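You operate a simulated robot arm through the tools that you are given. There is no shell and no other tool. Be economical: measure what you need, move in short steps, check, and stop when the job is done.

You are at the controls of a simulated two-armed robot. One attempt, no reset.

## Task
Push the drawer of the side unit shut. Take the crumpled paper and put it on the top of the sideboard. Take the bamboo tray and put it on top of the blue step stool. Close the small door on the counter side. Any order will do.

It is judged by the outcome, as a careful person would: the job done as asked, and still so three seconds after it is handed in. It fails if anything else is knocked over, pushed out of place, dropped, spilled or broken.

## Robot
Two 7-joint arms with two-finger parallel grippers on one trunk, on a base that drives. Base frame: it is fixed to the floor where the robot stands at the start and does not move with it; the origin is under the middle of the robot, x ahead of it, y to its left, z up. Units: m, rad, N and s.
The left shoulder is at the start at [0.07, 0.133, 1.145], the right one opposite. With the tool pointing down near the work surface each hand reaches from about 0.1 to 0.42 m from the robot's upright axis, wherever it stands, measured 20 degrees to its own side. Places, roughly: bamboo tray (19x19x2 cm) [-1.3, 2.4, 0.9]; crumpled paper (4x4x3 cm) [0.6, -1, 0.8]; drawer of the side unit [0.6, -0.3, 0.6]; small door on the counter side [1.7, 3, 1]; step stool (16x24x13 cm) [-1.1, 0.3, 0.5]; top of the sideboard [1.1, -0.4, 0.8]. Payload 1.57 kg a hand.
The TCP of each hand is the grasp point between the finger pads, 0.03 m short of the fingertips. In the tool frame z runs along the fingers and y along their closing line. Largest opening 0.08 m; finger width 0.017, thickness 0.012; the body of the gripper, 0.04 by 0.082 m, starts 0.08 m behind the TCP.
Orientation is that of the tool frame in the base frame, as a unit quaternion [x, y, z, w]. With the fingers straight down and closing along the base's y, the tool's x points along the base's -x, its y along +y and its z along -z.

## Interface
- The arms move only by the tool apply_moves. It takes "left_rows", "right_rows" or both (then of equal length, played together; a hand with none holds still); each is a list of rows, each an object of numbers (a shift or turn left out is 0, a gripper value left out holds the last): "dx", "dy", "dz": the shift along the tool's x, y, z in m; "rx", "ry", "rz": the turn, a rotation vector about the tool's x, y, z in rad; "fingers": the finger opening in m, from 0 to 0.08. In form: [{"dx": .., "dy": .., "dz": .., "rx": .., "ry": .., "rz": .., "fingers": ..}, ...]. A call has 1 to 8 rows; each row is the pose to reach, as a shift and turn from the pose commanded when the call began, along the tool's axes at that moment. A row lasts 0.2 s, in which the tool goes at most 0.05 m and 0.15 rad; a call with a longer step from one row to the next is refused whole, and so is a gripper value outside its range. Where a pose cannot be reached the arm comes as near as it can. A force on the tool above 40 N (or 10 N above the force at the start of the call, whichever is more), or a blocked arm, ends the call early, and 0.2 s more pass. Each finger travels about 0.153 m/s and halts on what it meets, pressing with about 28 N; the grip force reading is that of the motor and also rises with nothing between the fingers. The clock runs only during rows and for 0.2 s after the last one: add rows that repeat a pose to give the fingers time. The reply holds the time, the measured pose of the TCP, the force on the tool along the base axes, the opening and the grip force, in the units named above and with some noise, with the torque about the TCP (base axes, N m) and any sound that the robot's microphone picked up.
- Cameras (640 x 400 px; columns grow to the right, rows downward): "scene" is now at [0.0982, -0.0347, 1.3314]; the picture's right is [-0.58, -0.82, 0.00], its down [-0.74, 0.52, -0.41] and it looks along [0.34, -0.24, -0.91] (base axes); focal length 249 px, centre (320, 200). "left" rides on the left gripper at [0.072, 0.007, -0.122] in its tool frame; the picture's right is [-0.09, 1.00, 0.00], its down [-0.84, -0.08, -0.54] and it looks along [-0.54, -0.05, 0.84] (tool axes); focal length 238 px, centre (320, 200). "right" rides on the right gripper at [0.072, -0.007, -0.122] in its tool frame; the picture's right is [0.09, 1.00, 0.00], its down [-0.84, 0.08, -0.54] and it looks along [-0.54, 0.05, 0.84] (tool axes); focal length 238 px, centre (320, 200). There is no depth. A picture from a camera that has moved, and an enlarged one, comes with that camera's place and axes in the base frame and with its lens.
- capture(camera): a new picture of that camera. It takes no simulated time.
- raise_lower(by): slides the trunk up (or, below 0, down) by that many m; the arms and the scene camera ride with it, the base frame stays. It gives what a move gives, with no picture.
- roll_base(legs): drives the robot by 1 to 6 legs, each [ahead, left, turn to the left] in m, m and rad, along the robot's own axes; the way and the turn of a leg run together, so that a leg with both is an arc; at most 1.5 m and 3.142 rad a leg. The arms and the cameras ride along, it lands a little off, and it stops where it bumps. It gives what a move gives.
- turn_head(pan, tilt): turns the head with the scene camera to pan (to the left, within 1.501 rad either way) and tilt (down, from -0.506 to 1.204), counted from straight ahead of the robot. It gives what a move gives.
- close_up(camera, box): a new picture of the part [left, top, right, bottom] of that camera's present view, enlarged. It takes no simulated time.
- sign_off(): hands the job in; it is judged then, once.

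Go step by step. Nothing tells you exact positions but the pictures and the camera data: compare them with the known pose of the tool, close in by small moves and look again before you grip or let go. The budget is 165 turns and 138 pictures, counting those below and the enlarged ones. Unless the task says otherwise, let go and move clear before handing in, and close with one line.

The tools are called after "Call:" as a command line: name --argument value ..., lists and objects as JSON in quotes. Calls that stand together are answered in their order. apply_moves: Moves the arms, as the interface text tells. Its arguments: {"type":"object","properties":{"left_rows":{"type":"array"},"right_rows":{"type":"array"}},"required":[]} The other tools are called the same way: raise_lower (by) slides the trunk up or down; roll_base (legs) drives the base; turn_head (pan, tilt) turns the head that bears the scene camera; capture (camera) takes a picture; close_up (camera, box) takes an enlarged picture of a part of a camera's view; sign_off () hands the job in.

At the start:

```text
t: 0.0
left_tcp_pos: [0.3864, 0.0483, 0.8629]
left_tcp_rot: [0.0, 1.0, 0.0, -0.001]
left_ft_force: [-0.6, -0.1, 0.4]
left_wrist_torque: [0.01, 0.01, 0.0]
left_opening: 0.0802
left_grasp_force: 0.1
right_tcp_pos: [0.3006, -0.2475, 0.8025]
right_tcp_rot: [-0.001, 1.0, 0.001, 0.0]
right_ft_force: [-0.3, 0.4, 0.4]
right_wrist_torque: [0.01, -0.02, 0.02]
right_opening: 0.0803
right_grasp_force: 0.0
trunk travel left (down, up): [-0.718, 0.222]
robot x, y, heading: [-0.0008, 0.0, -0.0]
head pan, tilt: [-0.614, 1.143]
```

scene: 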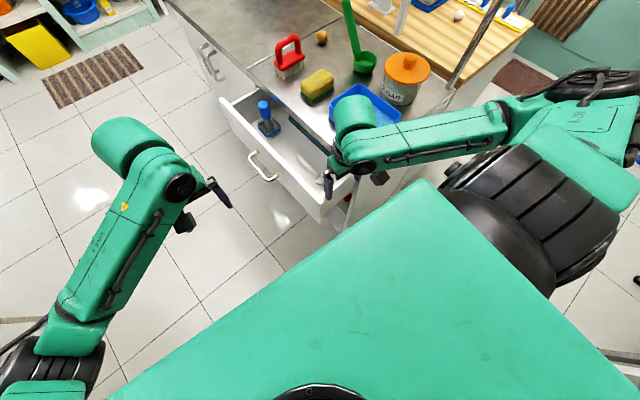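
right: 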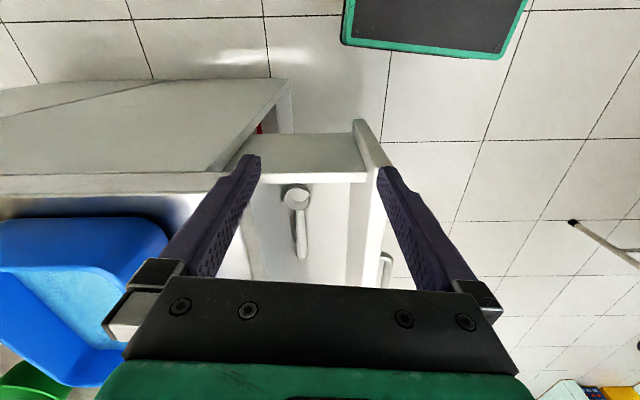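
left: 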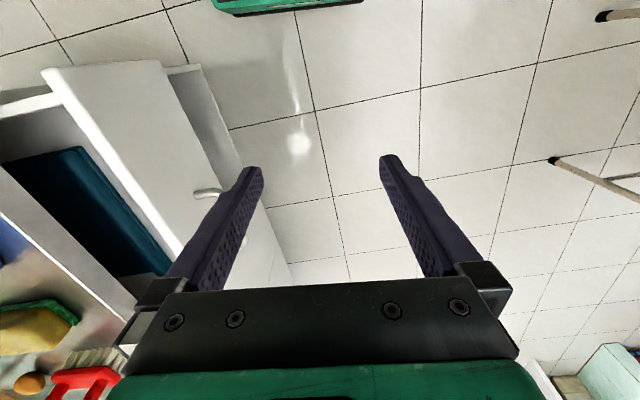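

I see the open drawer ahead and to the right, its front seemingly facing +y at about y=-0.14. I'll look around first.

Call:
turn_head --pan -0.8 --tilt 0.6

Call:
capture --camera "scene"

Call:
turn_head --pan 0.9 --tilt 0.4

Call:
capture --camera "scene"

```text
t: 1.0
left_tcp_pos: [0.3869, 0.0491, 0.8631]
left_tcp_rot: [0.001, 1.0, 0.0, 0.001]
left_ft_force: [-0.4, -0.1, -0.3]
left_wrist_torque: [0.01, -0.03, -0.04]
left_opening: 0.0798
left_grasp_force: 0.0
right_tcp_pos: [0.3005, -0.2478, 0.8028]
right_tcp_rot: [-0.001, 1.0, -0.001, 0.0]
right_ft_force: [0.3, -0.4, -0.1]
right_wrist_torque: [0.02, 0.02, 0.02]
right_opening: 0.0801
right_grasp_force: 0.0
trunk travel left (down, up): [-0.718, 0.222]
robot x, y, heading: [0.0014, -0.0018, -0.003]
head pan, tilt: [-0.799, 0.6]
```

```text
134 pictures are left
camera scene: at [0.1108, -0.0634, 1.3726], right [-0.72, -0.7, 0.0], down [-0.39, 0.41, -0.82], along [0.57, -0.59, -0.57], focal length 249 px, centre (320, 200)
```

scene: 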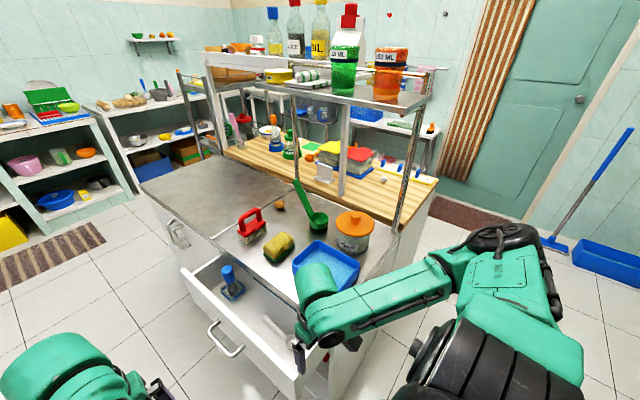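

```text
t: 2.7
left_tcp_pos: [0.386, 0.0486, 0.8628]
left_tcp_rot: [0.001, 1.0, 0.0, 0.0]
left_ft_force: [0.5, -0.8, 0.1]
left_wrist_torque: [0.0, 0.02, -0.03]
left_opening: 0.0799
left_grasp_force: 0.1
right_tcp_pos: [0.3009, -0.2472, 0.8025]
right_tcp_rot: [-0.001, 1.0, -0.001, 0.001]
right_ft_force: [-0.5, -0.1, 0.2]
right_wrist_torque: [0.0, 0.0, 0.0]
right_opening: 0.08
right_grasp_force: 0.1
trunk travel left (down, up): [-0.718, 0.222]
robot x, y, heading: [0.0006, -0.0011, -0.002]
head pan, tilt: [0.901, 0.4]
```

```text
133 pictures are left
camera scene: at [0.1068, 0.0725, 1.3909], right [0.78, -0.62, 0.0], down [-0.24, -0.3, -0.92], along [0.57, 0.72, -0.39], focal length 249 px, centre (320, 200)
```

scene: 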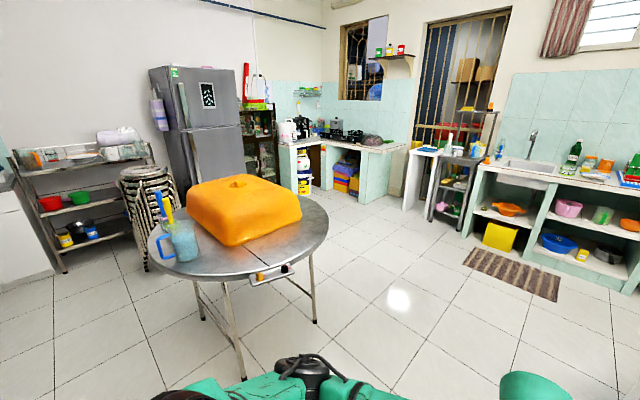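

The side unit stands beside a separate steel-topped piece further on, and the round table with the stool-like things lies to the left. I'll look behind and get close-ups.

Call:
turn_head --pan -0.8 --tilt 0.75

Call:
close_up --camera "scene" --box '[120, 60, 440, 260]'

Call:
turn_head --pan 1.5 --tilt 0.5

Call:
capture --camera "scene"

```text
t: 4.4
left_tcp_pos: [0.3868, 0.0489, 0.8634]
left_tcp_rot: [0.0, 1.0, 0.0, 0.001]
left_ft_force: [-0.5, -0.7, -0.3]
left_wrist_torque: [0.0, 0.02, -0.03]
left_opening: 0.0799
left_grasp_force: 0.0
right_tcp_pos: [0.3005, -0.248, 0.8029]
right_tcp_rot: [0.0, 1.0, 0.0, 0.0]
right_ft_force: [-0.1, -0.3, 0.2]
right_wrist_torque: [0.0, 0.0, 0.01]
right_opening: 0.0802
right_grasp_force: 0.0
trunk travel left (down, up): [-0.718, 0.222]
robot x, y, heading: [0.0025, 0.0038, 0.001]
head pan, tilt: [-0.799, 0.75]
```

```text
2.00 times, centred on (280, 160) of scene
camera zoom: at [0.107, -0.0594, 1.3598], right [-0.72, -0.7, 0.0], down [-0.48, 0.49, -0.73], along [0.51, -0.52, -0.68], focal length 498 px, centre (400, 280)
```

zoom: 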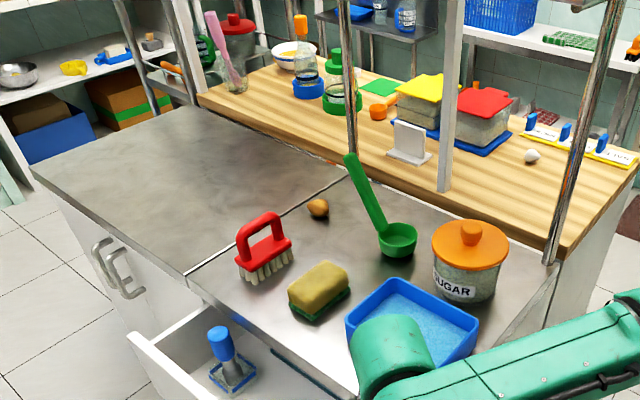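

```text
t: 6.5
left_tcp_pos: [0.3865, 0.0492, 0.8632]
left_tcp_rot: [0.0, 1.0, 0.0, 0.001]
left_ft_force: [-0.5, -0.3, -0.1]
left_wrist_torque: [-0.03, 0.0, -0.02]
left_opening: 0.0802
left_grasp_force: 0.1
right_tcp_pos: [0.3008, -0.2478, 0.803]
right_tcp_rot: [0.0, 1.0, 0.0, 0.0]
right_ft_force: [-0.4, -0.2, 0.5]
right_wrist_torque: [0.0, 0.0, 0.0]
right_opening: 0.08
right_grasp_force: 0.0
trunk travel left (down, up): [-0.718, 0.222]
robot x, y, heading: [0.0002, -0.0019, 0.004]
head pan, tilt: [1.499, 0.499]
```

```text
131 pictures are left
camera scene: at [0.0557, 0.0907, 1.3817], right [1.0, -0.07, 0.0], down [-0.03, -0.48, -0.88], along [0.06, 0.88, -0.48], focal length 249 px, centre (320, 200)
```

scene: 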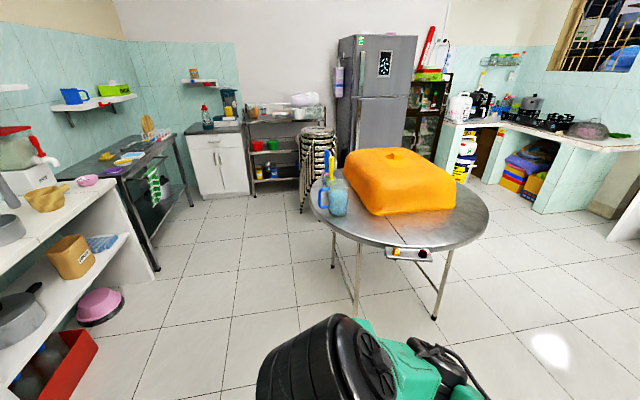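

The white ball on the wood counter (~[0.60,-0.99,0.8]) is the paper, and the empty steel top near [1.07,-0.41] is the sideboard. I'll zoom on the far targets from here.

Call:
close_up --camera "scene" --box '[400, 60, 560, 160]'

Call:
close_up --camera "scene" --box '[60, 90, 260, 215]'

Call:
turn_head --pan 0 --tilt 1.0

Call:
capture --camera "scene"

```text
4.00 times, centred on (480, 110) of scene
camera zoom: at [0.0557, 0.0907, 1.3817], right [1.0, -0.07, 0.0], down [-0.03, -0.48, -0.88], along [0.06, 0.88, -0.48], focal length 995 px, centre (-320, 560)
```

zoom: 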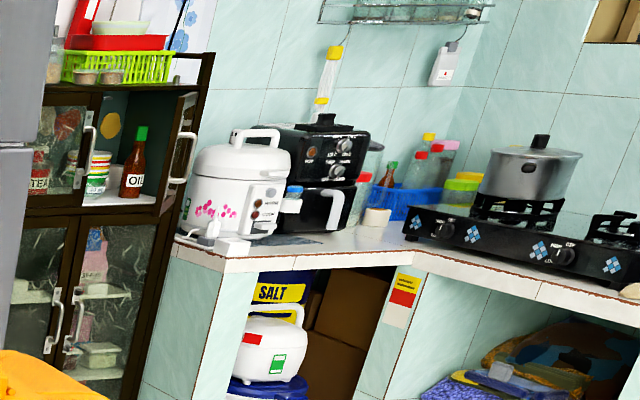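

```text
3.20 times, centred on (160, 152) of scene
camera zoom: at [0.0557, 0.0907, 1.3817], right [1.0, -0.07, 0.0], down [-0.03, -0.48, -0.88], along [0.06, 0.88, -0.48], focal length 796 px, centre (832, 352)
```

zoom: 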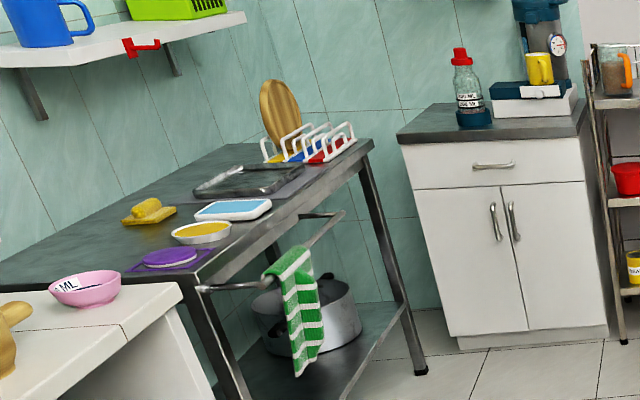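

```text
t: 8.2
left_tcp_pos: [0.387, 0.0489, 0.8622]
left_tcp_rot: [0.0, 1.0, 0.0, 0.0]
left_ft_force: [-0.3, 1.0, 0.0]
left_wrist_torque: [0.02, -0.03, -0.02]
left_opening: 0.0802
left_grasp_force: 0.1
right_tcp_pos: [0.2999, -0.2471, 0.8027]
right_tcp_rot: [0.0, 1.0, 0.0, 0.0]
right_ft_force: [0.9, -0.2, -0.3]
right_wrist_torque: [0.02, 0.01, 0.0]
right_opening: 0.0802
right_grasp_force: 0.0
trunk travel left (down, up): [-0.718, 0.222]
robot x, y, heading: [0.0016, -0.0018, -0.001]
head pan, tilt: [0.0, 1.0]
```

```text
128 pictures are left
camera scene: at [0.1188, 0.0, 1.3407], right [0.0, -1.0, 0.0], down [-0.84, 0.0, -0.54], along [0.54, 0.0, -0.84], focal length 249 px, centre (320, 200)
```

scene: 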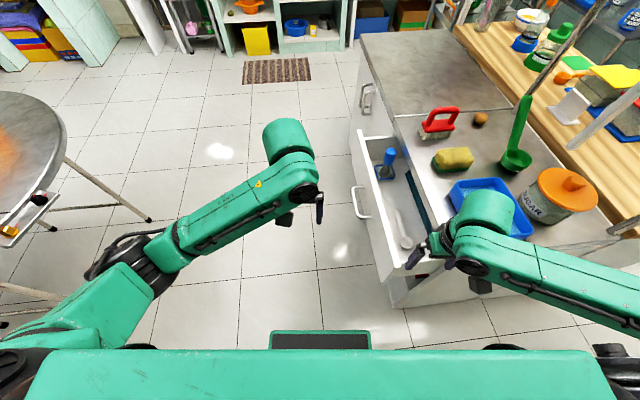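

The small door is apparently the right-hand glass door of the dark hutch. I start with the drawer: back off sideways, go along, and turn to face it.

Call:
roll_base --legs '[[0, 0.32, 0], [0.55, 0, 0], [0, 0, -1.46]]'

Call:
turn_head --pan 0 --tilt 0.9

Call:
capture --camera "scene"

Call:
capture --camera "left"

```text
t: 16.6
left_tcp_pos: [0.6437, -0.0618, 0.8621]
left_tcp_rot: [0.665, 0.747, 0.0, 0.0]
left_ft_force: [0.2, -0.5, -0.1]
left_wrist_torque: [0.02, -0.01, -0.02]
left_opening: 0.0801
left_grasp_force: 0.0
right_tcp_pos: [0.3392, -0.0118, 0.8031]
right_tcp_rot: [0.664, 0.748, -0.001, 0.0]
right_ft_force: [0.6, 0.5, -0.1]
right_wrist_torque: [0.03, 0.02, 0.04]
right_opening: 0.0801
right_grasp_force: 0.1
trunk travel left (down, up): [-0.718, 0.222]
robot x, y, heading: [0.5497, 0.3174, -1.457]
head pan, tilt: [0.0, 1.0]
```

```text
t: 17.3
left_tcp_pos: [0.6437, -0.062, 0.8619]
left_tcp_rot: [0.664, 0.748, 0.0, 0.0]
left_ft_force: [-0.5, 0.9, 0.3]
left_wrist_torque: [0.01, 0.01, 0.0]
left_opening: 0.0799
left_grasp_force: 0.1
right_tcp_pos: [0.3412, -0.0121, 0.8025]
right_tcp_rot: [0.664, 0.747, -0.001, 0.001]
right_ft_force: [0.6, 1.0, 0.3]
right_wrist_torque: [0.01, 0.0, -0.02]
right_opening: 0.0802
right_grasp_force: 0.1
trunk travel left (down, up): [-0.718, 0.222]
robot x, y, heading: [0.5503, 0.3103, -1.453]
head pan, tilt: [0.0, 0.901]
```

```text
127 pictures are left
camera scene: at [0.5643, 0.191, 1.3478], right [-0.99, -0.12, 0.0], down [-0.09, 0.78, -0.62], along [0.07, -0.62, -0.78], focal length 249 px, centre (320, 200)
```

scene: 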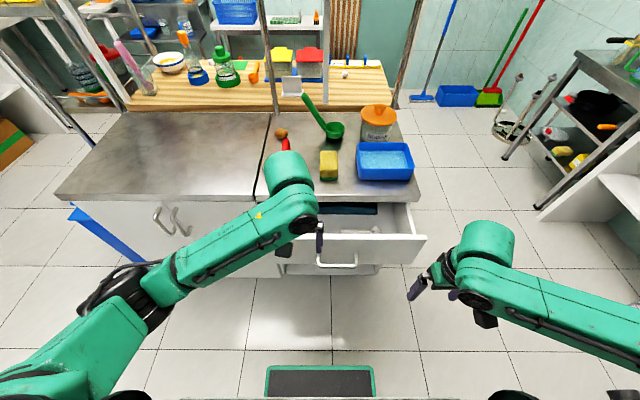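

```text
126 pictures are left
camera left: at [0.6415, 0.0076, 0.9859], right [1.0, 0.02, 0.0], down [0.02, -0.84, 0.54], along [0.01, -0.54, -0.84], focal length 238 px, centre (320, 200)
```

left: 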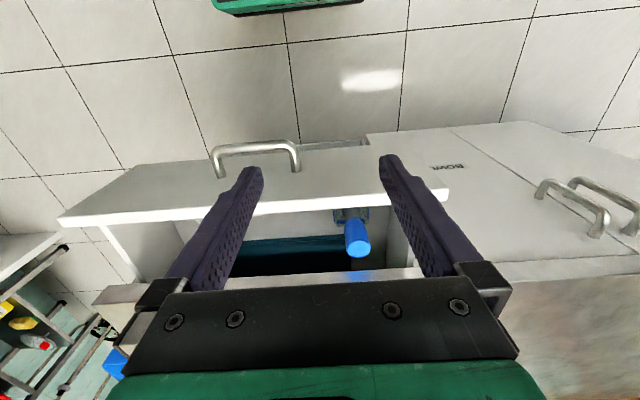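

The drawer's front top edge works out to z≈0.735, running from (0.31,-0.19) to (0.80,-0.135), with the handle at z≈0.65. I'll close the left fingers and tilt them forward towards it.

Call:
apply_moves --left_rows '[{"ry": -0.14, "dy": -0.01, "fingers": 0}, {"ry": -0.28, "dy": -0.02}, {"ry": -0.42, "dy": -0.03}, {"ry": -0.56, "dy": -0.04}, {"ry": -0.7, "dy": -0.05}, {"ry": -0.84, "dy": -0.06}, {"ry": -0.98, "dy": -0.07}, {"ry": -1.1, "dy": -0.08}]'

Call:
capture --camera "scene"

```text
t: 19.1
left_tcp_pos: [0.5633, -0.0704, 0.8624]
left_tcp_rot: [0.567, 0.636, -0.348, 0.39]
left_ft_force: [0.0, 0.2, 0.4]
left_wrist_torque: [0.0, -0.01, -0.02]
left_opening: 0.0
left_grasp_force: 21.5
right_tcp_pos: [0.3408, -0.0114, 0.8035]
right_tcp_rot: [0.663, 0.748, 0.001, 0.0]
right_ft_force: [0.0, 0.7, -0.6]
right_wrist_torque: [-0.01, 0.02, -0.03]
right_opening: 0.0798
right_grasp_force: 0.1
trunk travel left (down, up): [-0.718, 0.222]
robot x, y, heading: [0.5516, 0.3188, -1.452]
head pan, tilt: [0.0, 0.901]
```

```text
125 pictures are left
camera scene: at [0.5639, 0.1913, 1.3479], right [-0.99, -0.12, 0.0], down [-0.09, 0.78, -0.62], along [0.07, -0.62, -0.78], focal length 249 px, centre (320, 200)
```

scene: 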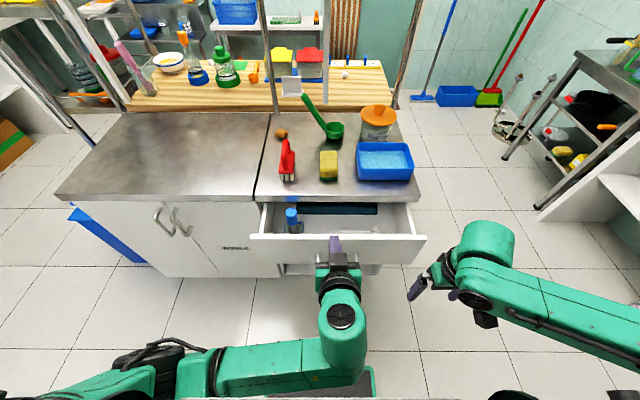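

The left hand is aligned in front of the drawer's middle. I lower the trunk so that the fingertips sit on the panel above the handle.

Call:
raise_lower --by -0.147

Call:
capture --camera "scene"

Call:
capture --camera "left"

```text
t: 20.8
left_tcp_pos: [0.5631, -0.0716, 0.7157]
left_tcp_rot: [0.567, 0.638, -0.347, 0.39]
left_ft_force: [0.2, 0.0, -0.5]
left_wrist_torque: [0.01, 0.0, 0.0]
left_opening: 0.0
left_grasp_force: 21.2
right_tcp_pos: [0.3399, -0.0114, 0.6564]
right_tcp_rot: [0.664, 0.748, -0.001, 0.0]
right_ft_force: [-0.1, -0.5, -0.2]
right_wrist_torque: [0.0, 0.0, 0.0]
right_opening: 0.08
right_grasp_force: 0.1
trunk travel left (down, up): [-0.571, 0.369]
robot x, y, heading: [0.5524, 0.3187, -1.455]
head pan, tilt: [0.0, 0.901]
```

```text
124 pictures are left
camera scene: at [0.5643, 0.1912, 1.2009], right [-0.99, -0.12, 0.0], down [-0.09, 0.78, -0.62], along [0.07, -0.62, -0.78], focal length 249 px, centre (320, 200)
```

scene: 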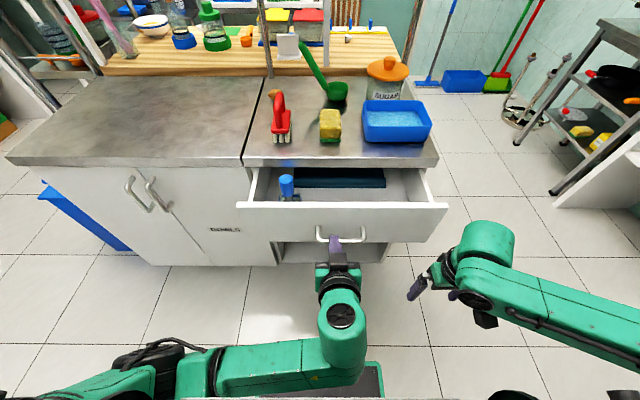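

```text
123 pictures are left
camera left: at [0.5533, 0.0676, 0.7083], right [0.99, 0.07, 0.08], down [-0.09, 0.09, 0.99], along [0.07, -0.99, 0.1], focal length 238 px, centre (320, 200)
```

left: 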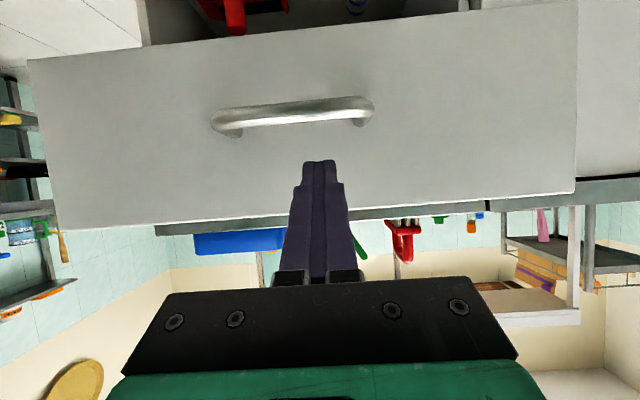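

Fingertips are just above the handle. I push horizontally inward.

Call:
apply_moves --left_rows '[{"dz": 0.0267, "dx": -0.0136}, {"dz": 0.0535, "dx": -0.0272}, {"dz": 0.0713, "dx": -0.0363}, {"dz": 0.0891, "dx": -0.0454}, {"dz": 0.1069, "dx": -0.0545}, {"dz": 0.1247, "dx": -0.0636}, {"dz": 0.1381, "dx": -0.0704}, {"dz": 0.147, "dx": -0.0749}]'

Call:
capture --camera "scene"

Call:
capture --camera "left"

```text
t: 22.6
left_tcp_pos: [0.5848, -0.2366, 0.7165]
left_tcp_rot: [0.567, 0.638, -0.347, 0.39]
left_ft_force: [0.0, 0.0, 0.0]
left_wrist_torque: [-0.01, -0.01, 0.02]
left_opening: 0.0001
left_grasp_force: 22.0
right_tcp_pos: [0.34, -0.011, 0.6559]
right_tcp_rot: [0.664, 0.748, 0.0, -0.001]
right_ft_force: [0.4, 0.6, 1.0]
right_wrist_torque: [0.0, 0.01, -0.04]
right_opening: 0.08
right_grasp_force: 0.0
trunk travel left (down, up): [-0.571, 0.369]
robot x, y, heading: [0.5481, 0.3147, -1.447]
head pan, tilt: [0.0, 0.901]
```

```text
122 pictures are left
camera scene: at [0.5643, 0.1906, 1.2008], right [-0.99, -0.12, 0.0], down [-0.09, 0.78, -0.62], along [0.07, -0.62, -0.78], focal length 249 px, centre (320, 200)
```

scene: 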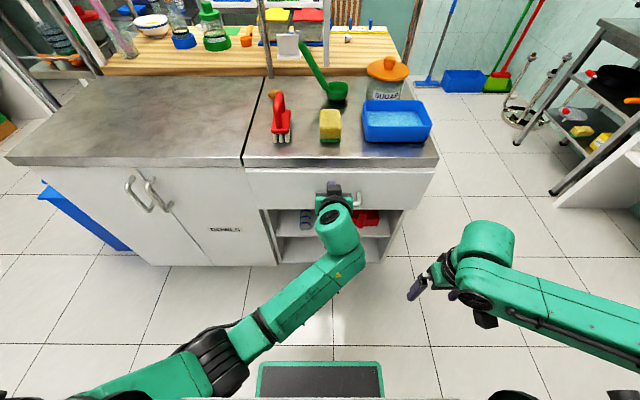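

```text
121 pictures are left
camera left: at [0.5739, -0.0967, 0.7088], right [0.99, 0.07, 0.08], down [-0.09, 0.09, 0.99], along [0.07, -0.99, 0.1], focal length 238 px, centre (320, 200)
```

left: 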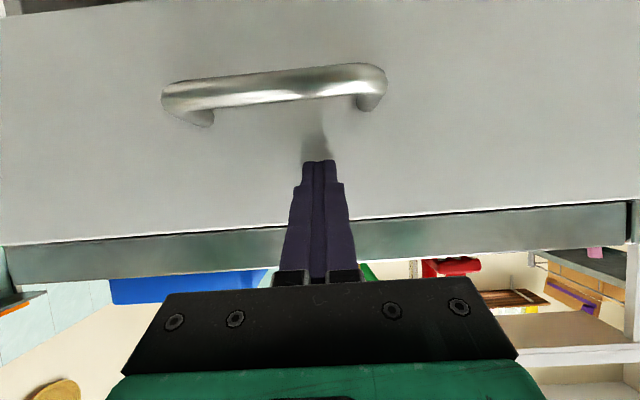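

It looks nearly or fully shut, with no force left on the tool. I press on a bit to make sure.

Call:
apply_moves --left_rows '[{"dz": 0.0134, "dx": -0.0068}, {"dz": 0.0267, "dx": -0.0136}, {"dz": 0.0401, "dx": -0.0204}, {"dz": 0.0535, "dx": -0.0272}, {"dz": 0.0535, "dx": -0.0272}]'

Call:
capture --camera "left"

Call:
close_up --camera "scene" --box '[200, 120, 460, 282]'

```text
t: 23.4
left_tcp_pos: [0.5882, -0.2623, 0.7135]
left_tcp_rot: [0.573, 0.629, -0.345, 0.397]
left_ft_force: [-4.0, 38.3, 14.3]
left_wrist_torque: [-0.19, -0.24, 0.0]
left_opening: 0.0
left_grasp_force: 21.6
right_tcp_pos: [0.3384, -0.0047, 0.6597]
right_tcp_rot: [0.665, 0.747, -0.005, 0.003]
right_ft_force: [-0.4, 0.7, 0.5]
right_wrist_torque: [-0.04, 0.04, 0.02]
right_opening: 0.0801
right_grasp_force: 0.1
trunk travel left (down, up): [-0.571, 0.369]
robot x, y, heading: [0.5522, 0.319, -1.456]
head pan, tilt: [0.0, 0.901]
stopped in row 3 (left hand): the force on the tool passed its limit at 64 N (the readings are from after the stop); the commanded pose is now the measured one
```

```text
120 pictures are left
camera left: at [0.5795, -0.124, 0.7058], right [0.99, 0.06, 0.1], down [-0.11, 0.1, 0.99], along [0.05, -0.99, 0.11], focal length 238 px, centre (320, 200)
```

left: 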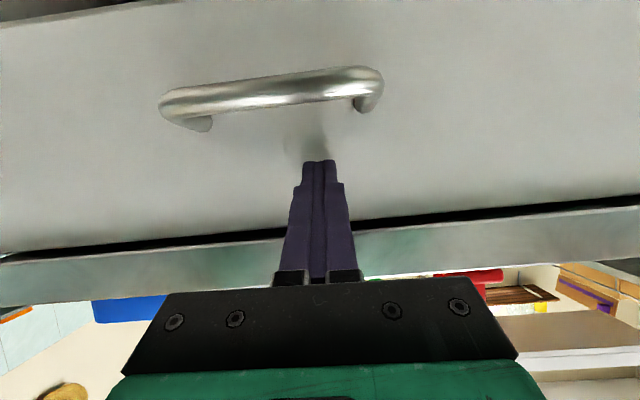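

```text
2.46 times, centred on (330, 201) of scene
camera zoom: at [0.5642, 0.203, 1.2023], right [-0.99, -0.12, 0.0], down [-0.09, 0.77, -0.63], along [0.07, -0.62, -0.78], focal length 612 px, centre (295, 198)
```

zoom: 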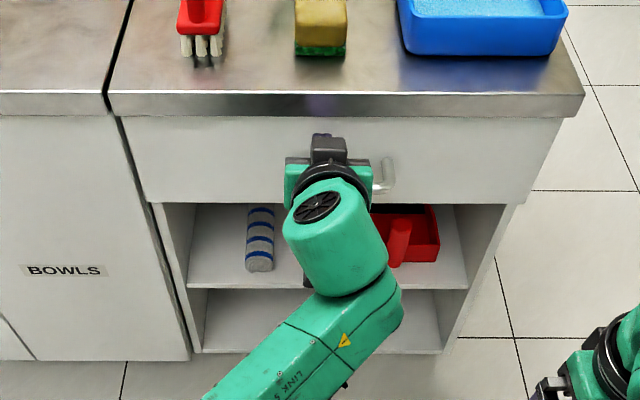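

The force rose to the stop, so the drawer is fully home. I withdraw, bring the tool upright and raise the trunk.

Call:
apply_moves --left_rows '[{"dz": -0.035, "dx": 0.018}, {"dz": -0.07, "dx": 0.036}, {"dz": -0.105, "dx": 0.054}, {"dz": -0.14, "dx": 0.071}, {"dz": -0.175, "dx": 0.089}]'

Call:
apply_moves --left_rows '[{"ry": 0.14}, {"ry": 0.28}, {"ry": 0.42}, {"ry": 0.56}, {"ry": 0.7}, {"ry": 0.84}, {"ry": 0.98}, {"ry": 1.1, "fingers": 0.08}]'

Call:
raise_lower --by 0.3

Call:
capture --camera "scene"

```text
t: 24.6
left_tcp_pos: [0.5676, -0.0719, 0.7094]
left_tcp_rot: [0.574, 0.631, -0.342, 0.394]
left_ft_force: [-0.3, 0.3, -0.2]
left_wrist_torque: [0.01, -0.01, -0.04]
left_opening: 0.0001
left_grasp_force: 21.3
right_tcp_pos: [0.3385, -0.0098, 0.6561]
right_tcp_rot: [0.665, 0.747, 0.0, 0.0]
right_ft_force: [-0.9, 0.3, -0.2]
right_wrist_torque: [0.01, -0.02, 0.0]
right_opening: 0.0799
right_grasp_force: 0.0
trunk travel left (down, up): [-0.571, 0.369]
robot x, y, heading: [0.5463, 0.314, -1.456]
head pan, tilt: [0.0, 0.901]
```

```text
t: 25.3
left_tcp_pos: [0.5993, -0.0507, 0.6657]
left_tcp_rot: [0.675, 0.639, -0.177, 0.322]
left_ft_force: [0.4, 0.3, 0.1]
left_wrist_torque: [0.0, 0.03, -0.02]
left_opening: 0.0002
left_grasp_force: 22.0
right_tcp_pos: [0.3391, -0.0109, 0.6563]
right_tcp_rot: [0.664, 0.748, 0.0, -0.001]
right_ft_force: [0.5, -0.2, 0.6]
right_wrist_torque: [-0.01, 0.03, 0.0]
right_opening: 0.0799
right_grasp_force: 0.1
trunk travel left (down, up): [-0.571, 0.369]
robot x, y, heading: [0.5513, 0.319, -1.457]
head pan, tilt: [0.0, 0.901]
stopped in row 3 (left hand): the arm was blocked; the commanded pose is now the measured one
```

```text
t: 28.3
left_tcp_pos: [0.5986, -0.0506, 0.9668]
left_tcp_rot: [0.675, 0.64, -0.177, 0.322]
left_ft_force: [0.0, 0.3, -0.8]
left_wrist_torque: [0.0, -0.01, -0.03]
left_opening: 0.0
left_grasp_force: 21.8
right_tcp_pos: [0.3396, -0.0105, 0.9562]
right_tcp_rot: [0.665, 0.747, -0.001, 0.001]
right_ft_force: [-0.1, 1.1, 0.2]
right_wrist_torque: [-0.01, 0.0, 0.0]
right_opening: 0.0802
right_grasp_force: 0.0
trunk travel left (down, up): [-0.871, 0.069]
robot x, y, heading: [0.553, 0.3172, -1.459]
head pan, tilt: [0.0, 0.901]
```

```text
118 pictures are left
camera scene: at [0.564, 0.1916, 1.5008], right [-0.99, -0.12, 0.0], down [-0.09, 0.78, -0.62], along [0.07, -0.62, -0.78], focal length 249 px, centre (320, 200)
```

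scene: 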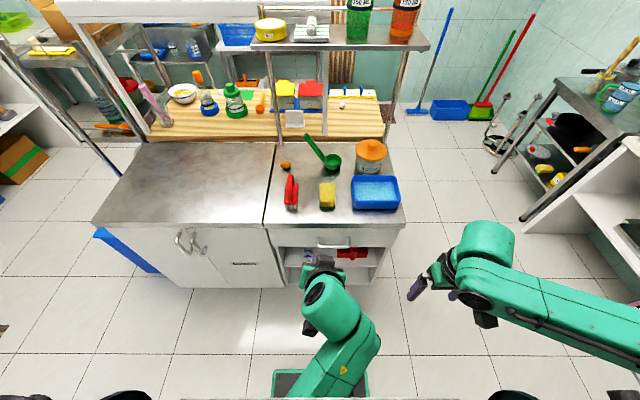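

The drawer is shut. The left wrist got near a limit, so I straighten it to pointing down.

Call:
apply_moves --left_rows '[{"dx": 0.001, "dy": 0.008, "dz": 0.001, "rx": 0.028, "ry": 0.122, "rz": -0.027}, {"dx": 0.002, "dy": 0.016, "dz": 0.003, "rx": 0.056, "ry": 0.245, "rz": -0.054}, {"dx": 0.003, "dy": 0.024, "dz": 0.004, "rx": 0.084, "ry": 0.367, "rz": -0.081}, {"dx": 0.004, "dy": 0.032, "dz": 0.006, "rx": 0.112, "ry": 0.49, "rz": -0.108}, {"dx": 0.005, "dy": 0.04, "dz": 0.008, "rx": 0.14, "ry": 0.612, "rz": -0.135}, {"dx": 0.006, "dy": 0.049, "dz": 0.009, "rx": 0.168, "ry": 0.735, "rz": -0.162}, {"dx": 0.006, "dy": 0.049, "dz": 0.009, "rx": 0.168, "ry": 0.735, "rz": -0.162, "fingers": 0.08}]'

Call:
close_up --camera "scene" --box '[280, 20, 440, 220]'

```text
t: 29.0
left_tcp_pos: [0.659, -0.0334, 0.9346]
left_tcp_rot: [0.714, 0.652, -0.048, 0.249]
left_ft_force: [0.0, -0.7, -0.4]
left_wrist_torque: [-0.02, 0.04, -0.04]
left_opening: 0.0
left_grasp_force: 21.6
right_tcp_pos: [0.3401, -0.0121, 0.9561]
right_tcp_rot: [0.664, 0.748, 0.0, 0.0]
right_ft_force: [0.6, 0.5, 0.9]
right_wrist_torque: [0.05, 0.02, -0.01]
right_opening: 0.0799
right_grasp_force: 0.0
trunk travel left (down, up): [-0.871, 0.069]
robot x, y, heading: [0.5538, 0.314, -1.456]
head pan, tilt: [0.0, 0.901]
stopped in row 3 (left hand): the arm was blocked; the commanded pose is now the measured one
```

```text
2.00 times, centred on (360, 120) of scene
camera zoom: at [0.5646, 0.1905, 1.5008], right [-0.99, -0.12, 0.0], down [-0.09, 0.78, -0.62], along [0.07, -0.62, -0.78], focal length 498 px, centre (240, 360)
```

zoom: 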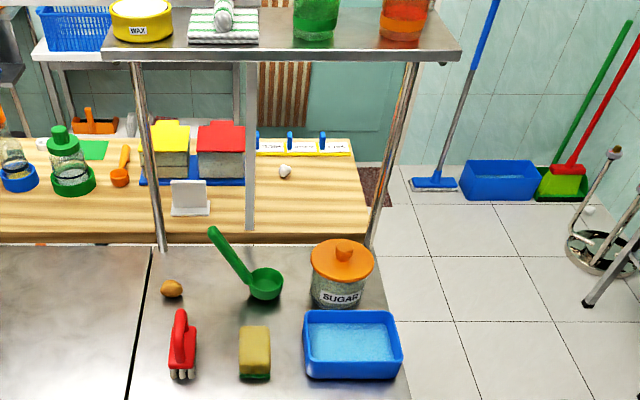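

Paper is at about (0.583,-0.976) on the wood counter. Its near end is around x=0.41, so I'll approach from that end with the left hand. First I bring the left arm to a better pose.

Call:
apply_moves --left_rows '[{"dx": -0.029, "dy": 0.008, "dz": -0.015}, {"dx": -0.057, "dy": 0.017, "dz": -0.03}, {"dx": -0.086, "dy": 0.025, "dz": -0.045}]'

Call:
capture --camera "scene"

```text
t: 29.8
left_tcp_pos: [0.706, -0.0745, 0.9841]
left_tcp_rot: [0.726, 0.622, 0.021, 0.291]
left_ft_force: [-0.6, -0.3, 0.2]
left_wrist_torque: [-0.05, 0.05, -0.01]
left_opening: 0.0
left_grasp_force: 21.8
right_tcp_pos: [0.3392, -0.0118, 0.9551]
right_tcp_rot: [0.665, 0.747, -0.001, -0.001]
right_ft_force: [0.5, -0.2, 0.7]
right_wrist_torque: [0.03, 0.0, -0.02]
right_opening: 0.0797
right_grasp_force: 0.0
trunk travel left (down, up): [-0.871, 0.069]
robot x, y, heading: [0.5507, 0.3154, -1.458]
head pan, tilt: [0.0, 0.901]
stopped in row 3 (left hand): the arm was blocked; the commanded pose is now the measured one
```

```text
116 pictures are left
camera scene: at [0.5641, 0.1909, 1.5008], right [-0.99, -0.12, 0.0], down [-0.09, 0.78, -0.62], along [0.07, -0.62, -0.78], focal length 249 px, centre (320, 200)
```

scene: 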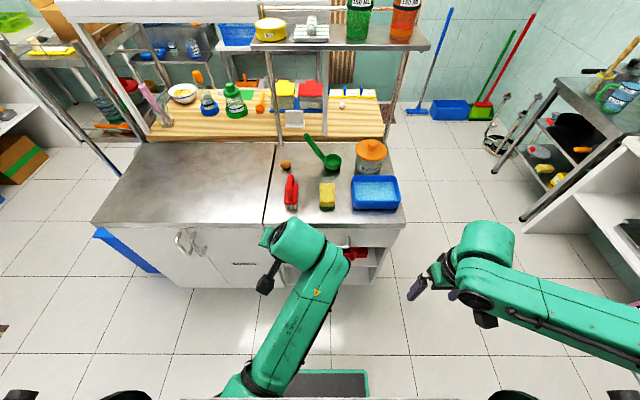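

The left elbow has swung inward; I'll extend the hand out to the left to free the wrist.

Call:
apply_moves --left_rows '[{"dx": -0.005, "dy": 0.028, "dz": 0.017}, {"dx": -0.01, "dy": 0.055, "dz": 0.034}, {"dx": -0.014, "dy": 0.083, "dz": 0.05}, {"dx": -0.019, "dy": 0.11, "dz": 0.067}]'

Call:
capture --camera "scene"

```text
t: 30.8
left_tcp_pos: [0.8247, -0.1243, 0.9808]
left_tcp_rot: [0.726, 0.623, 0.021, 0.29]
left_ft_force: [0.8, 0.3, 0.2]
left_wrist_torque: [0.02, -0.02, 0.0]
left_opening: 0.0
left_grasp_force: 21.1
right_tcp_pos: [0.3402, -0.0107, 0.9561]
right_tcp_rot: [0.665, 0.747, 0.0, -0.001]
right_ft_force: [1.0, -0.3, 0.7]
right_wrist_torque: [0.0, -0.02, 0.01]
right_opening: 0.0801
right_grasp_force: 0.0
trunk travel left (down, up): [-0.871, 0.069]
robot x, y, heading: [0.5503, 0.3197, -1.459]
head pan, tilt: [0.0, 0.901]
```

```text
115 pictures are left
camera scene: at [0.5655, 0.1904, 1.5007], right [-0.99, -0.12, 0.0], down [-0.09, 0.78, -0.62], along [0.07, -0.62, -0.78], focal length 249 px, centre (320, 200)
```

scene: 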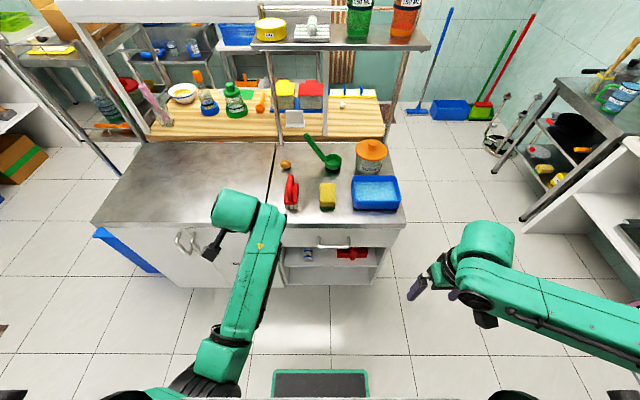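

Better: the arm extends freely. Now I rotate it to point down.

Call:
apply_moves --left_rows '[{"rx": 0.085, "ry": 0.083, "rz": -0.053}, {"rx": 0.17, "ry": 0.166, "rz": -0.105}, {"rx": 0.256, "ry": 0.248, "rz": -0.158}, {"rx": 0.341, "ry": 0.331, "rz": -0.21}, {"rx": 0.426, "ry": 0.414, "rz": -0.263}, {"rx": 0.426, "ry": 0.414, "rz": -0.263, "fingers": 0.08}]'

Call:
capture --camera "scene"

```text
t: 32.2
left_tcp_pos: [0.824, -0.1222, 0.9834]
left_tcp_rot: [0.664, 0.748, -0.001, 0.0]
left_ft_force: [-0.3, -0.8, 0.0]
left_wrist_torque: [0.04, -0.01, 0.01]
left_opening: 0.0799
left_grasp_force: 0.0
right_tcp_pos: [0.3397, -0.0105, 0.9576]
right_tcp_rot: [0.664, 0.748, 0.0, 0.0]
right_ft_force: [0.0, -0.2, 0.1]
right_wrist_torque: [-0.01, 0.0, -0.02]
right_opening: 0.0801
right_grasp_force: 0.0
trunk travel left (down, up): [-0.871, 0.069]
robot x, y, heading: [0.5511, 0.3148, -1.454]
head pan, tilt: [0.0, 0.901]
```

```text
114 pictures are left
camera scene: at [0.5637, 0.192, 1.5009], right [-0.99, -0.12, 0.0], down [-0.09, 0.78, -0.62], along [0.07, -0.62, -0.78], focal length 249 px, centre (320, 200)
```

scene: 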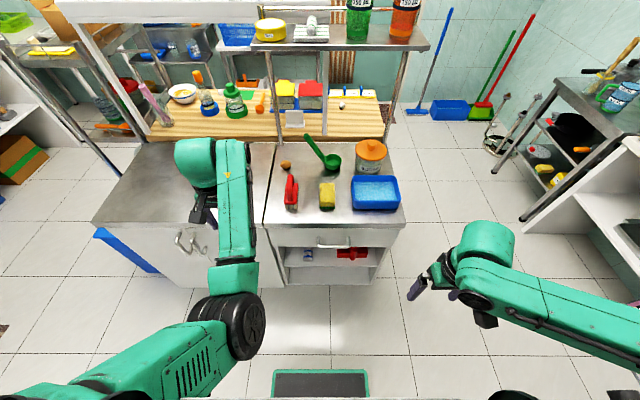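

The left arm is in a good pose. I bring the hand in a little, then drive around the right end of the unit.

Call:
apply_moves --left_rows '[{"dy": -0.04, "dx": 0.015}, {"dy": -0.08, "dx": 0.03}, {"dy": -0.12, "dx": 0.05}]'

Call:
roll_base --legs '[[0, -0.68, 0], [1.44, 0, 0], [0, 0, 1.47]]'

Call:
turn_head --pan 0.2 --tilt 0.8

Call:
capture --camera "scene"

```text
t: 32.9
left_tcp_pos: [0.7952, -0.155, 1.0563]
left_tcp_rot: [0.633, 0.765, -0.025, 0.119]
left_ft_force: [-0.4, -0.5, -0.2]
left_wrist_torque: [0.0, 0.02, 0.0]
left_opening: 0.0799
left_grasp_force: 0.0
left hand out of reach, approached as far as the arm can: row 2, 3
right_tcp_pos: [0.3384, -0.0102, 0.9548]
right_tcp_rot: [0.665, 0.747, 0.001, -0.001]
right_ft_force: [0.2, 0.0, -0.9]
right_wrist_torque: [-0.01, 0.0, -0.03]
right_opening: 0.08
right_grasp_force: 0.1
trunk travel left (down, up): [-0.871, 0.069]
robot x, y, heading: [0.5487, 0.3205, -1.453]
head pan, tilt: [0.0, 0.901]
stopped in row 3 (left hand): the arm was blocked; the commanded pose is now the measured one
```

```text
t: 47.1
left_tcp_pos: [0.5274, -0.9635, 1.0562]
left_tcp_rot: [-0.065, 0.99, 0.062, 0.104]
left_ft_force: [0.1, 0.8, 0.8]
left_wrist_torque: [0.0, -0.02, -0.01]
left_opening: 0.0801
left_grasp_force: 0.0
right_tcp_pos: [0.3562, -1.4127, 0.9565]
right_tcp_rot: [-0.031, 1.0, 0.0, 0.0]
right_ft_force: [0.1, -0.3, -0.1]
right_wrist_torque: [0.04, 0.0, -0.01]
right_opening: 0.0802
right_grasp_force: 0.0
trunk travel left (down, up): [-0.871, 0.069]
robot x, y, heading: [0.0442, -1.1844, 0.06]
head pan, tilt: [0.0, 0.901]
```

```text
t: 47.8
left_tcp_pos: [0.5273, -0.9629, 1.0561]
left_tcp_rot: [-0.066, 0.99, 0.064, 0.104]
left_ft_force: [-0.2, -0.2, 0.3]
left_wrist_torque: [0.02, 0.03, 0.01]
left_opening: 0.0797
left_grasp_force: 0.0
right_tcp_pos: [0.3568, -1.4127, 0.9546]
right_tcp_rot: [-0.032, 0.999, 0.0, 0.0]
right_ft_force: [0.2, 0.3, 0.2]
right_wrist_torque: [0.0, -0.01, 0.0]
right_opening: 0.0799
right_grasp_force: 0.1
trunk travel left (down, up): [-0.871, 0.069]
robot x, y, heading: [0.0398, -1.1823, 0.06]
head pan, tilt: [0.201, 0.799]
```

```text
113 pictures are left
camera scene: at [0.1689, -1.1595, 1.5087], right [0.26, -0.97, 0.0], down [-0.69, -0.18, -0.7], along [0.67, 0.18, -0.72], focal length 249 px, centre (320, 200)
```

scene: 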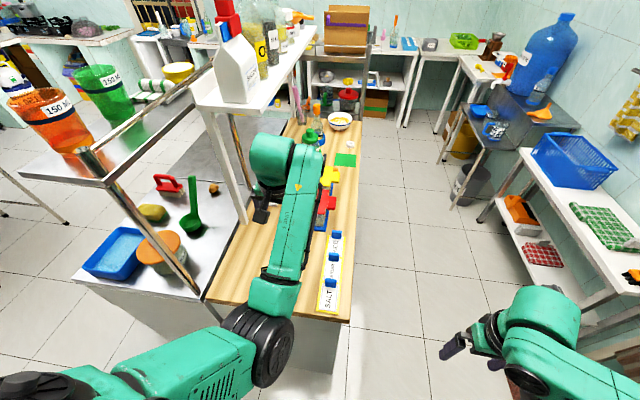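

I'm at the end of the counter with the left hand over the paper's area. Check the wrist view.

Call:
capture --camera "left"

```text
112 pictures are left
camera left: at [0.4315, -0.9834, 1.1614], right [-0.05, 0.99, 0.13], down [0.71, -0.05, 0.7], along [0.7, 0.13, -0.7], focal length 238 px, centre (320, 200)
```

left: 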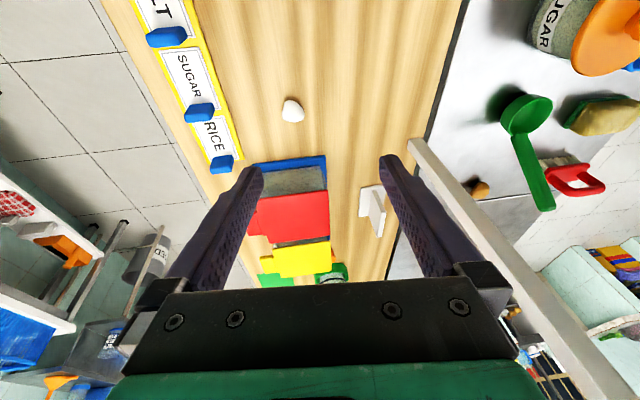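

The paper is at (0.586,-0.972); the wrist clears the neighbours. I shift the base to bring the hand above it.

Call:
roll_base --legs '[[0.06, -0.012, 0]]'

Call:
raise_lower --by -0.12

Call:
capture --camera "left"

Call:
capture --camera "scene"

```text
t: 48.8
left_tcp_pos: [0.5799, -0.9702, 1.0593]
left_tcp_rot: [-0.066, 0.99, 0.062, 0.107]
left_ft_force: [-1.0, -0.9, 0.7]
left_wrist_torque: [-0.03, -0.05, 0.01]
left_opening: 0.0798
left_grasp_force: 0.0
right_tcp_pos: [0.4103, -1.4195, 0.9575]
right_tcp_rot: [-0.03, 1.0, 0.0, 0.003]
right_ft_force: [-0.2, 0.5, 0.3]
right_wrist_torque: [0.0, -0.04, -0.02]
right_opening: 0.0801
right_grasp_force: 0.1
trunk travel left (down, up): [-0.871, 0.069]
robot x, y, heading: [0.1, -1.1912, 0.057]
head pan, tilt: [0.201, 0.799]
```

```text
t: 50.3
left_tcp_pos: [0.5861, -0.9702, 0.9364]
left_tcp_rot: [-0.065, 0.99, 0.064, 0.105]
left_ft_force: [-0.1, 0.0, 0.0]
left_wrist_torque: [0.01, 0.02, 0.01]
left_opening: 0.08
left_grasp_force: 0.0
right_tcp_pos: [0.4151, -1.42, 0.8358]
right_tcp_rot: [-0.031, 1.0, 0.0, 0.0]
right_ft_force: [0.3, 0.5, -0.9]
right_wrist_torque: [0.01, 0.03, 0.02]
right_opening: 0.0801
right_grasp_force: 0.1
trunk travel left (down, up): [-0.751, 0.189]
robot x, y, heading: [0.0994, -1.1924, 0.062]
head pan, tilt: [0.201, 0.799]
```

```text
111 pictures are left
camera left: at [0.4905, -0.9919, 1.0417], right [-0.05, 0.99, 0.13], down [0.71, -0.05, 0.7], along [0.7, 0.13, -0.7], focal length 238 px, centre (320, 200)
```

left: 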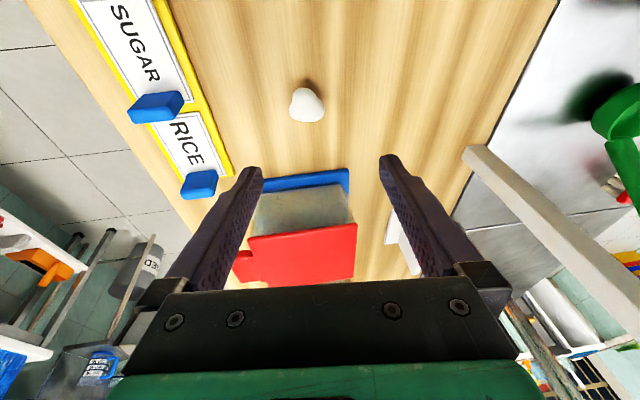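

```text
110 pictures are left
camera scene: at [0.2277, -1.1679, 1.3888], right [0.26, -0.97, 0.0], down [-0.69, -0.18, -0.7], along [0.67, 0.18, -0.72], focal length 249 px, centre (320, 200)
```

scene: 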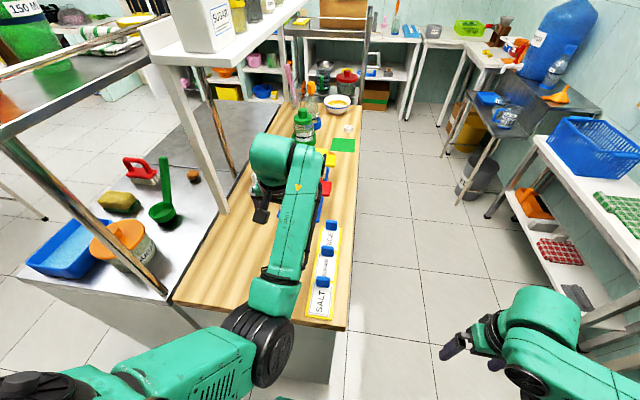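

Aligned over the paper. I lower most of the way and check.

Call:
raise_lower --by -0.085

Call:
capture --camera "left"

```text
t: 51.5
left_tcp_pos: [0.5875, -0.9708, 0.8533]
left_tcp_rot: [-0.067, 0.99, 0.063, 0.105]
left_ft_force: [1.3, 0.8, 0.3]
left_wrist_torque: [0.0, -0.04, 0.02]
left_opening: 0.08
left_grasp_force: 0.1
right_tcp_pos: [0.4157, -1.4204, 0.7508]
right_tcp_rot: [-0.03, 1.0, 0.001, 0.0]
right_ft_force: [-0.1, 0.0, -0.5]
right_wrist_torque: [0.01, 0.0, 0.0]
right_opening: 0.0797
right_grasp_force: 0.0
trunk travel left (down, up): [-0.666, 0.274]
robot x, y, heading: [0.1048, -1.1914, 0.062]
head pan, tilt: [0.201, 0.799]
```

```text
109 pictures are left
camera left: at [0.4904, -0.992, 0.9566], right [-0.05, 0.99, 0.13], down [0.71, -0.05, 0.7], along [0.7, 0.13, -0.7], focal length 238 px, centre (320, 200)
```

left: 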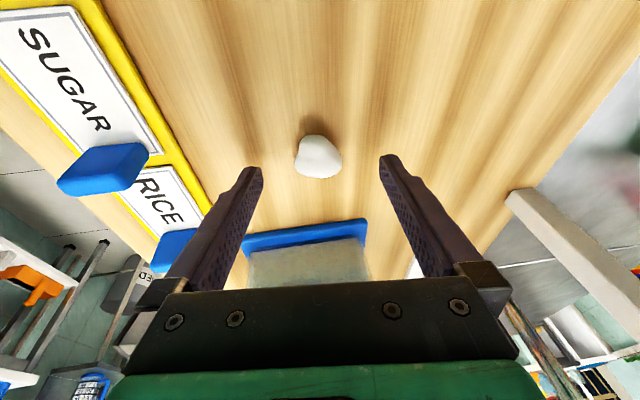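

Well centred. Lower the last bit and close on the paper.

Call:
raise_lower --by -0.018

Call:
apply_moves --left_rows '[{"fingers": 0.03}, {"fingers": 0.03}, {"fingers": 0.02}, {"fingers": 0.01}, {"fingers": 0.01}]'

Call:
capture --camera "left"

```text
t: 52.2
left_tcp_pos: [0.5865, -0.9717, 0.8373]
left_tcp_rot: [-0.066, 0.99, 0.065, 0.107]
left_ft_force: [5.1, 0.0, 16.4]
left_wrist_torque: [-0.81, -0.25, 0.2]
left_opening: 0.0787
left_grasp_force: 0.0
right_tcp_pos: [0.4143, -1.4216, 0.734]
right_tcp_rot: [-0.03, 1.0, 0.0, 0.001]
right_ft_force: [0.1, -0.2, -0.7]
right_wrist_torque: [-0.01, -0.03, -0.01]
right_opening: 0.0798
right_grasp_force: 0.1
trunk travel left (down, up): [-0.648, 0.292]
robot x, y, heading: [0.0993, -1.1906, 0.059]
head pan, tilt: [0.201, 0.799]
```

```text
t: 53.4
left_tcp_pos: [0.5857, -0.9717, 0.8332]
left_tcp_rot: [-0.065, 0.99, 0.064, 0.104]
left_ft_force: [0.7, -0.3, 1.3]
left_wrist_torque: [-0.01, -0.04, -0.01]
left_opening: 0.0242
left_grasp_force: 28.6
right_tcp_pos: [0.4152, -1.4202, 0.7332]
right_tcp_rot: [-0.03, 1.0, 0.001, -0.001]
right_ft_force: [0.7, 0.6, 0.1]
right_wrist_torque: [0.02, -0.01, -0.05]
right_opening: 0.0799
right_grasp_force: 0.1
trunk travel left (down, up): [-0.648, 0.292]
robot x, y, heading: [0.1021, -1.1936, 0.063]
head pan, tilt: [0.201, 0.799]
```

```text
108 pictures are left
camera left: at [0.4904, -0.992, 0.9384], right [-0.05, 0.99, 0.13], down [0.72, -0.05, 0.7], along [0.7, 0.13, -0.71], focal length 238 px, centre (320, 200)
```

left: 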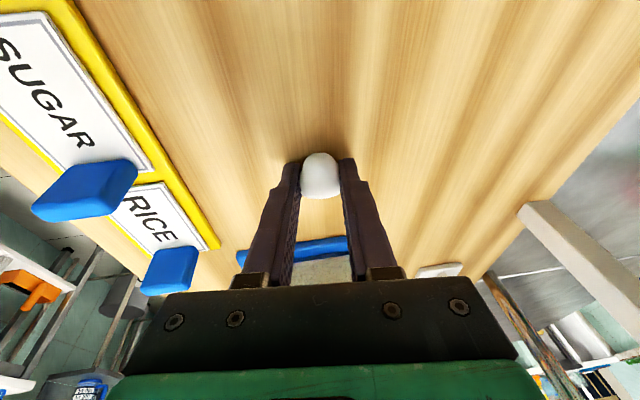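

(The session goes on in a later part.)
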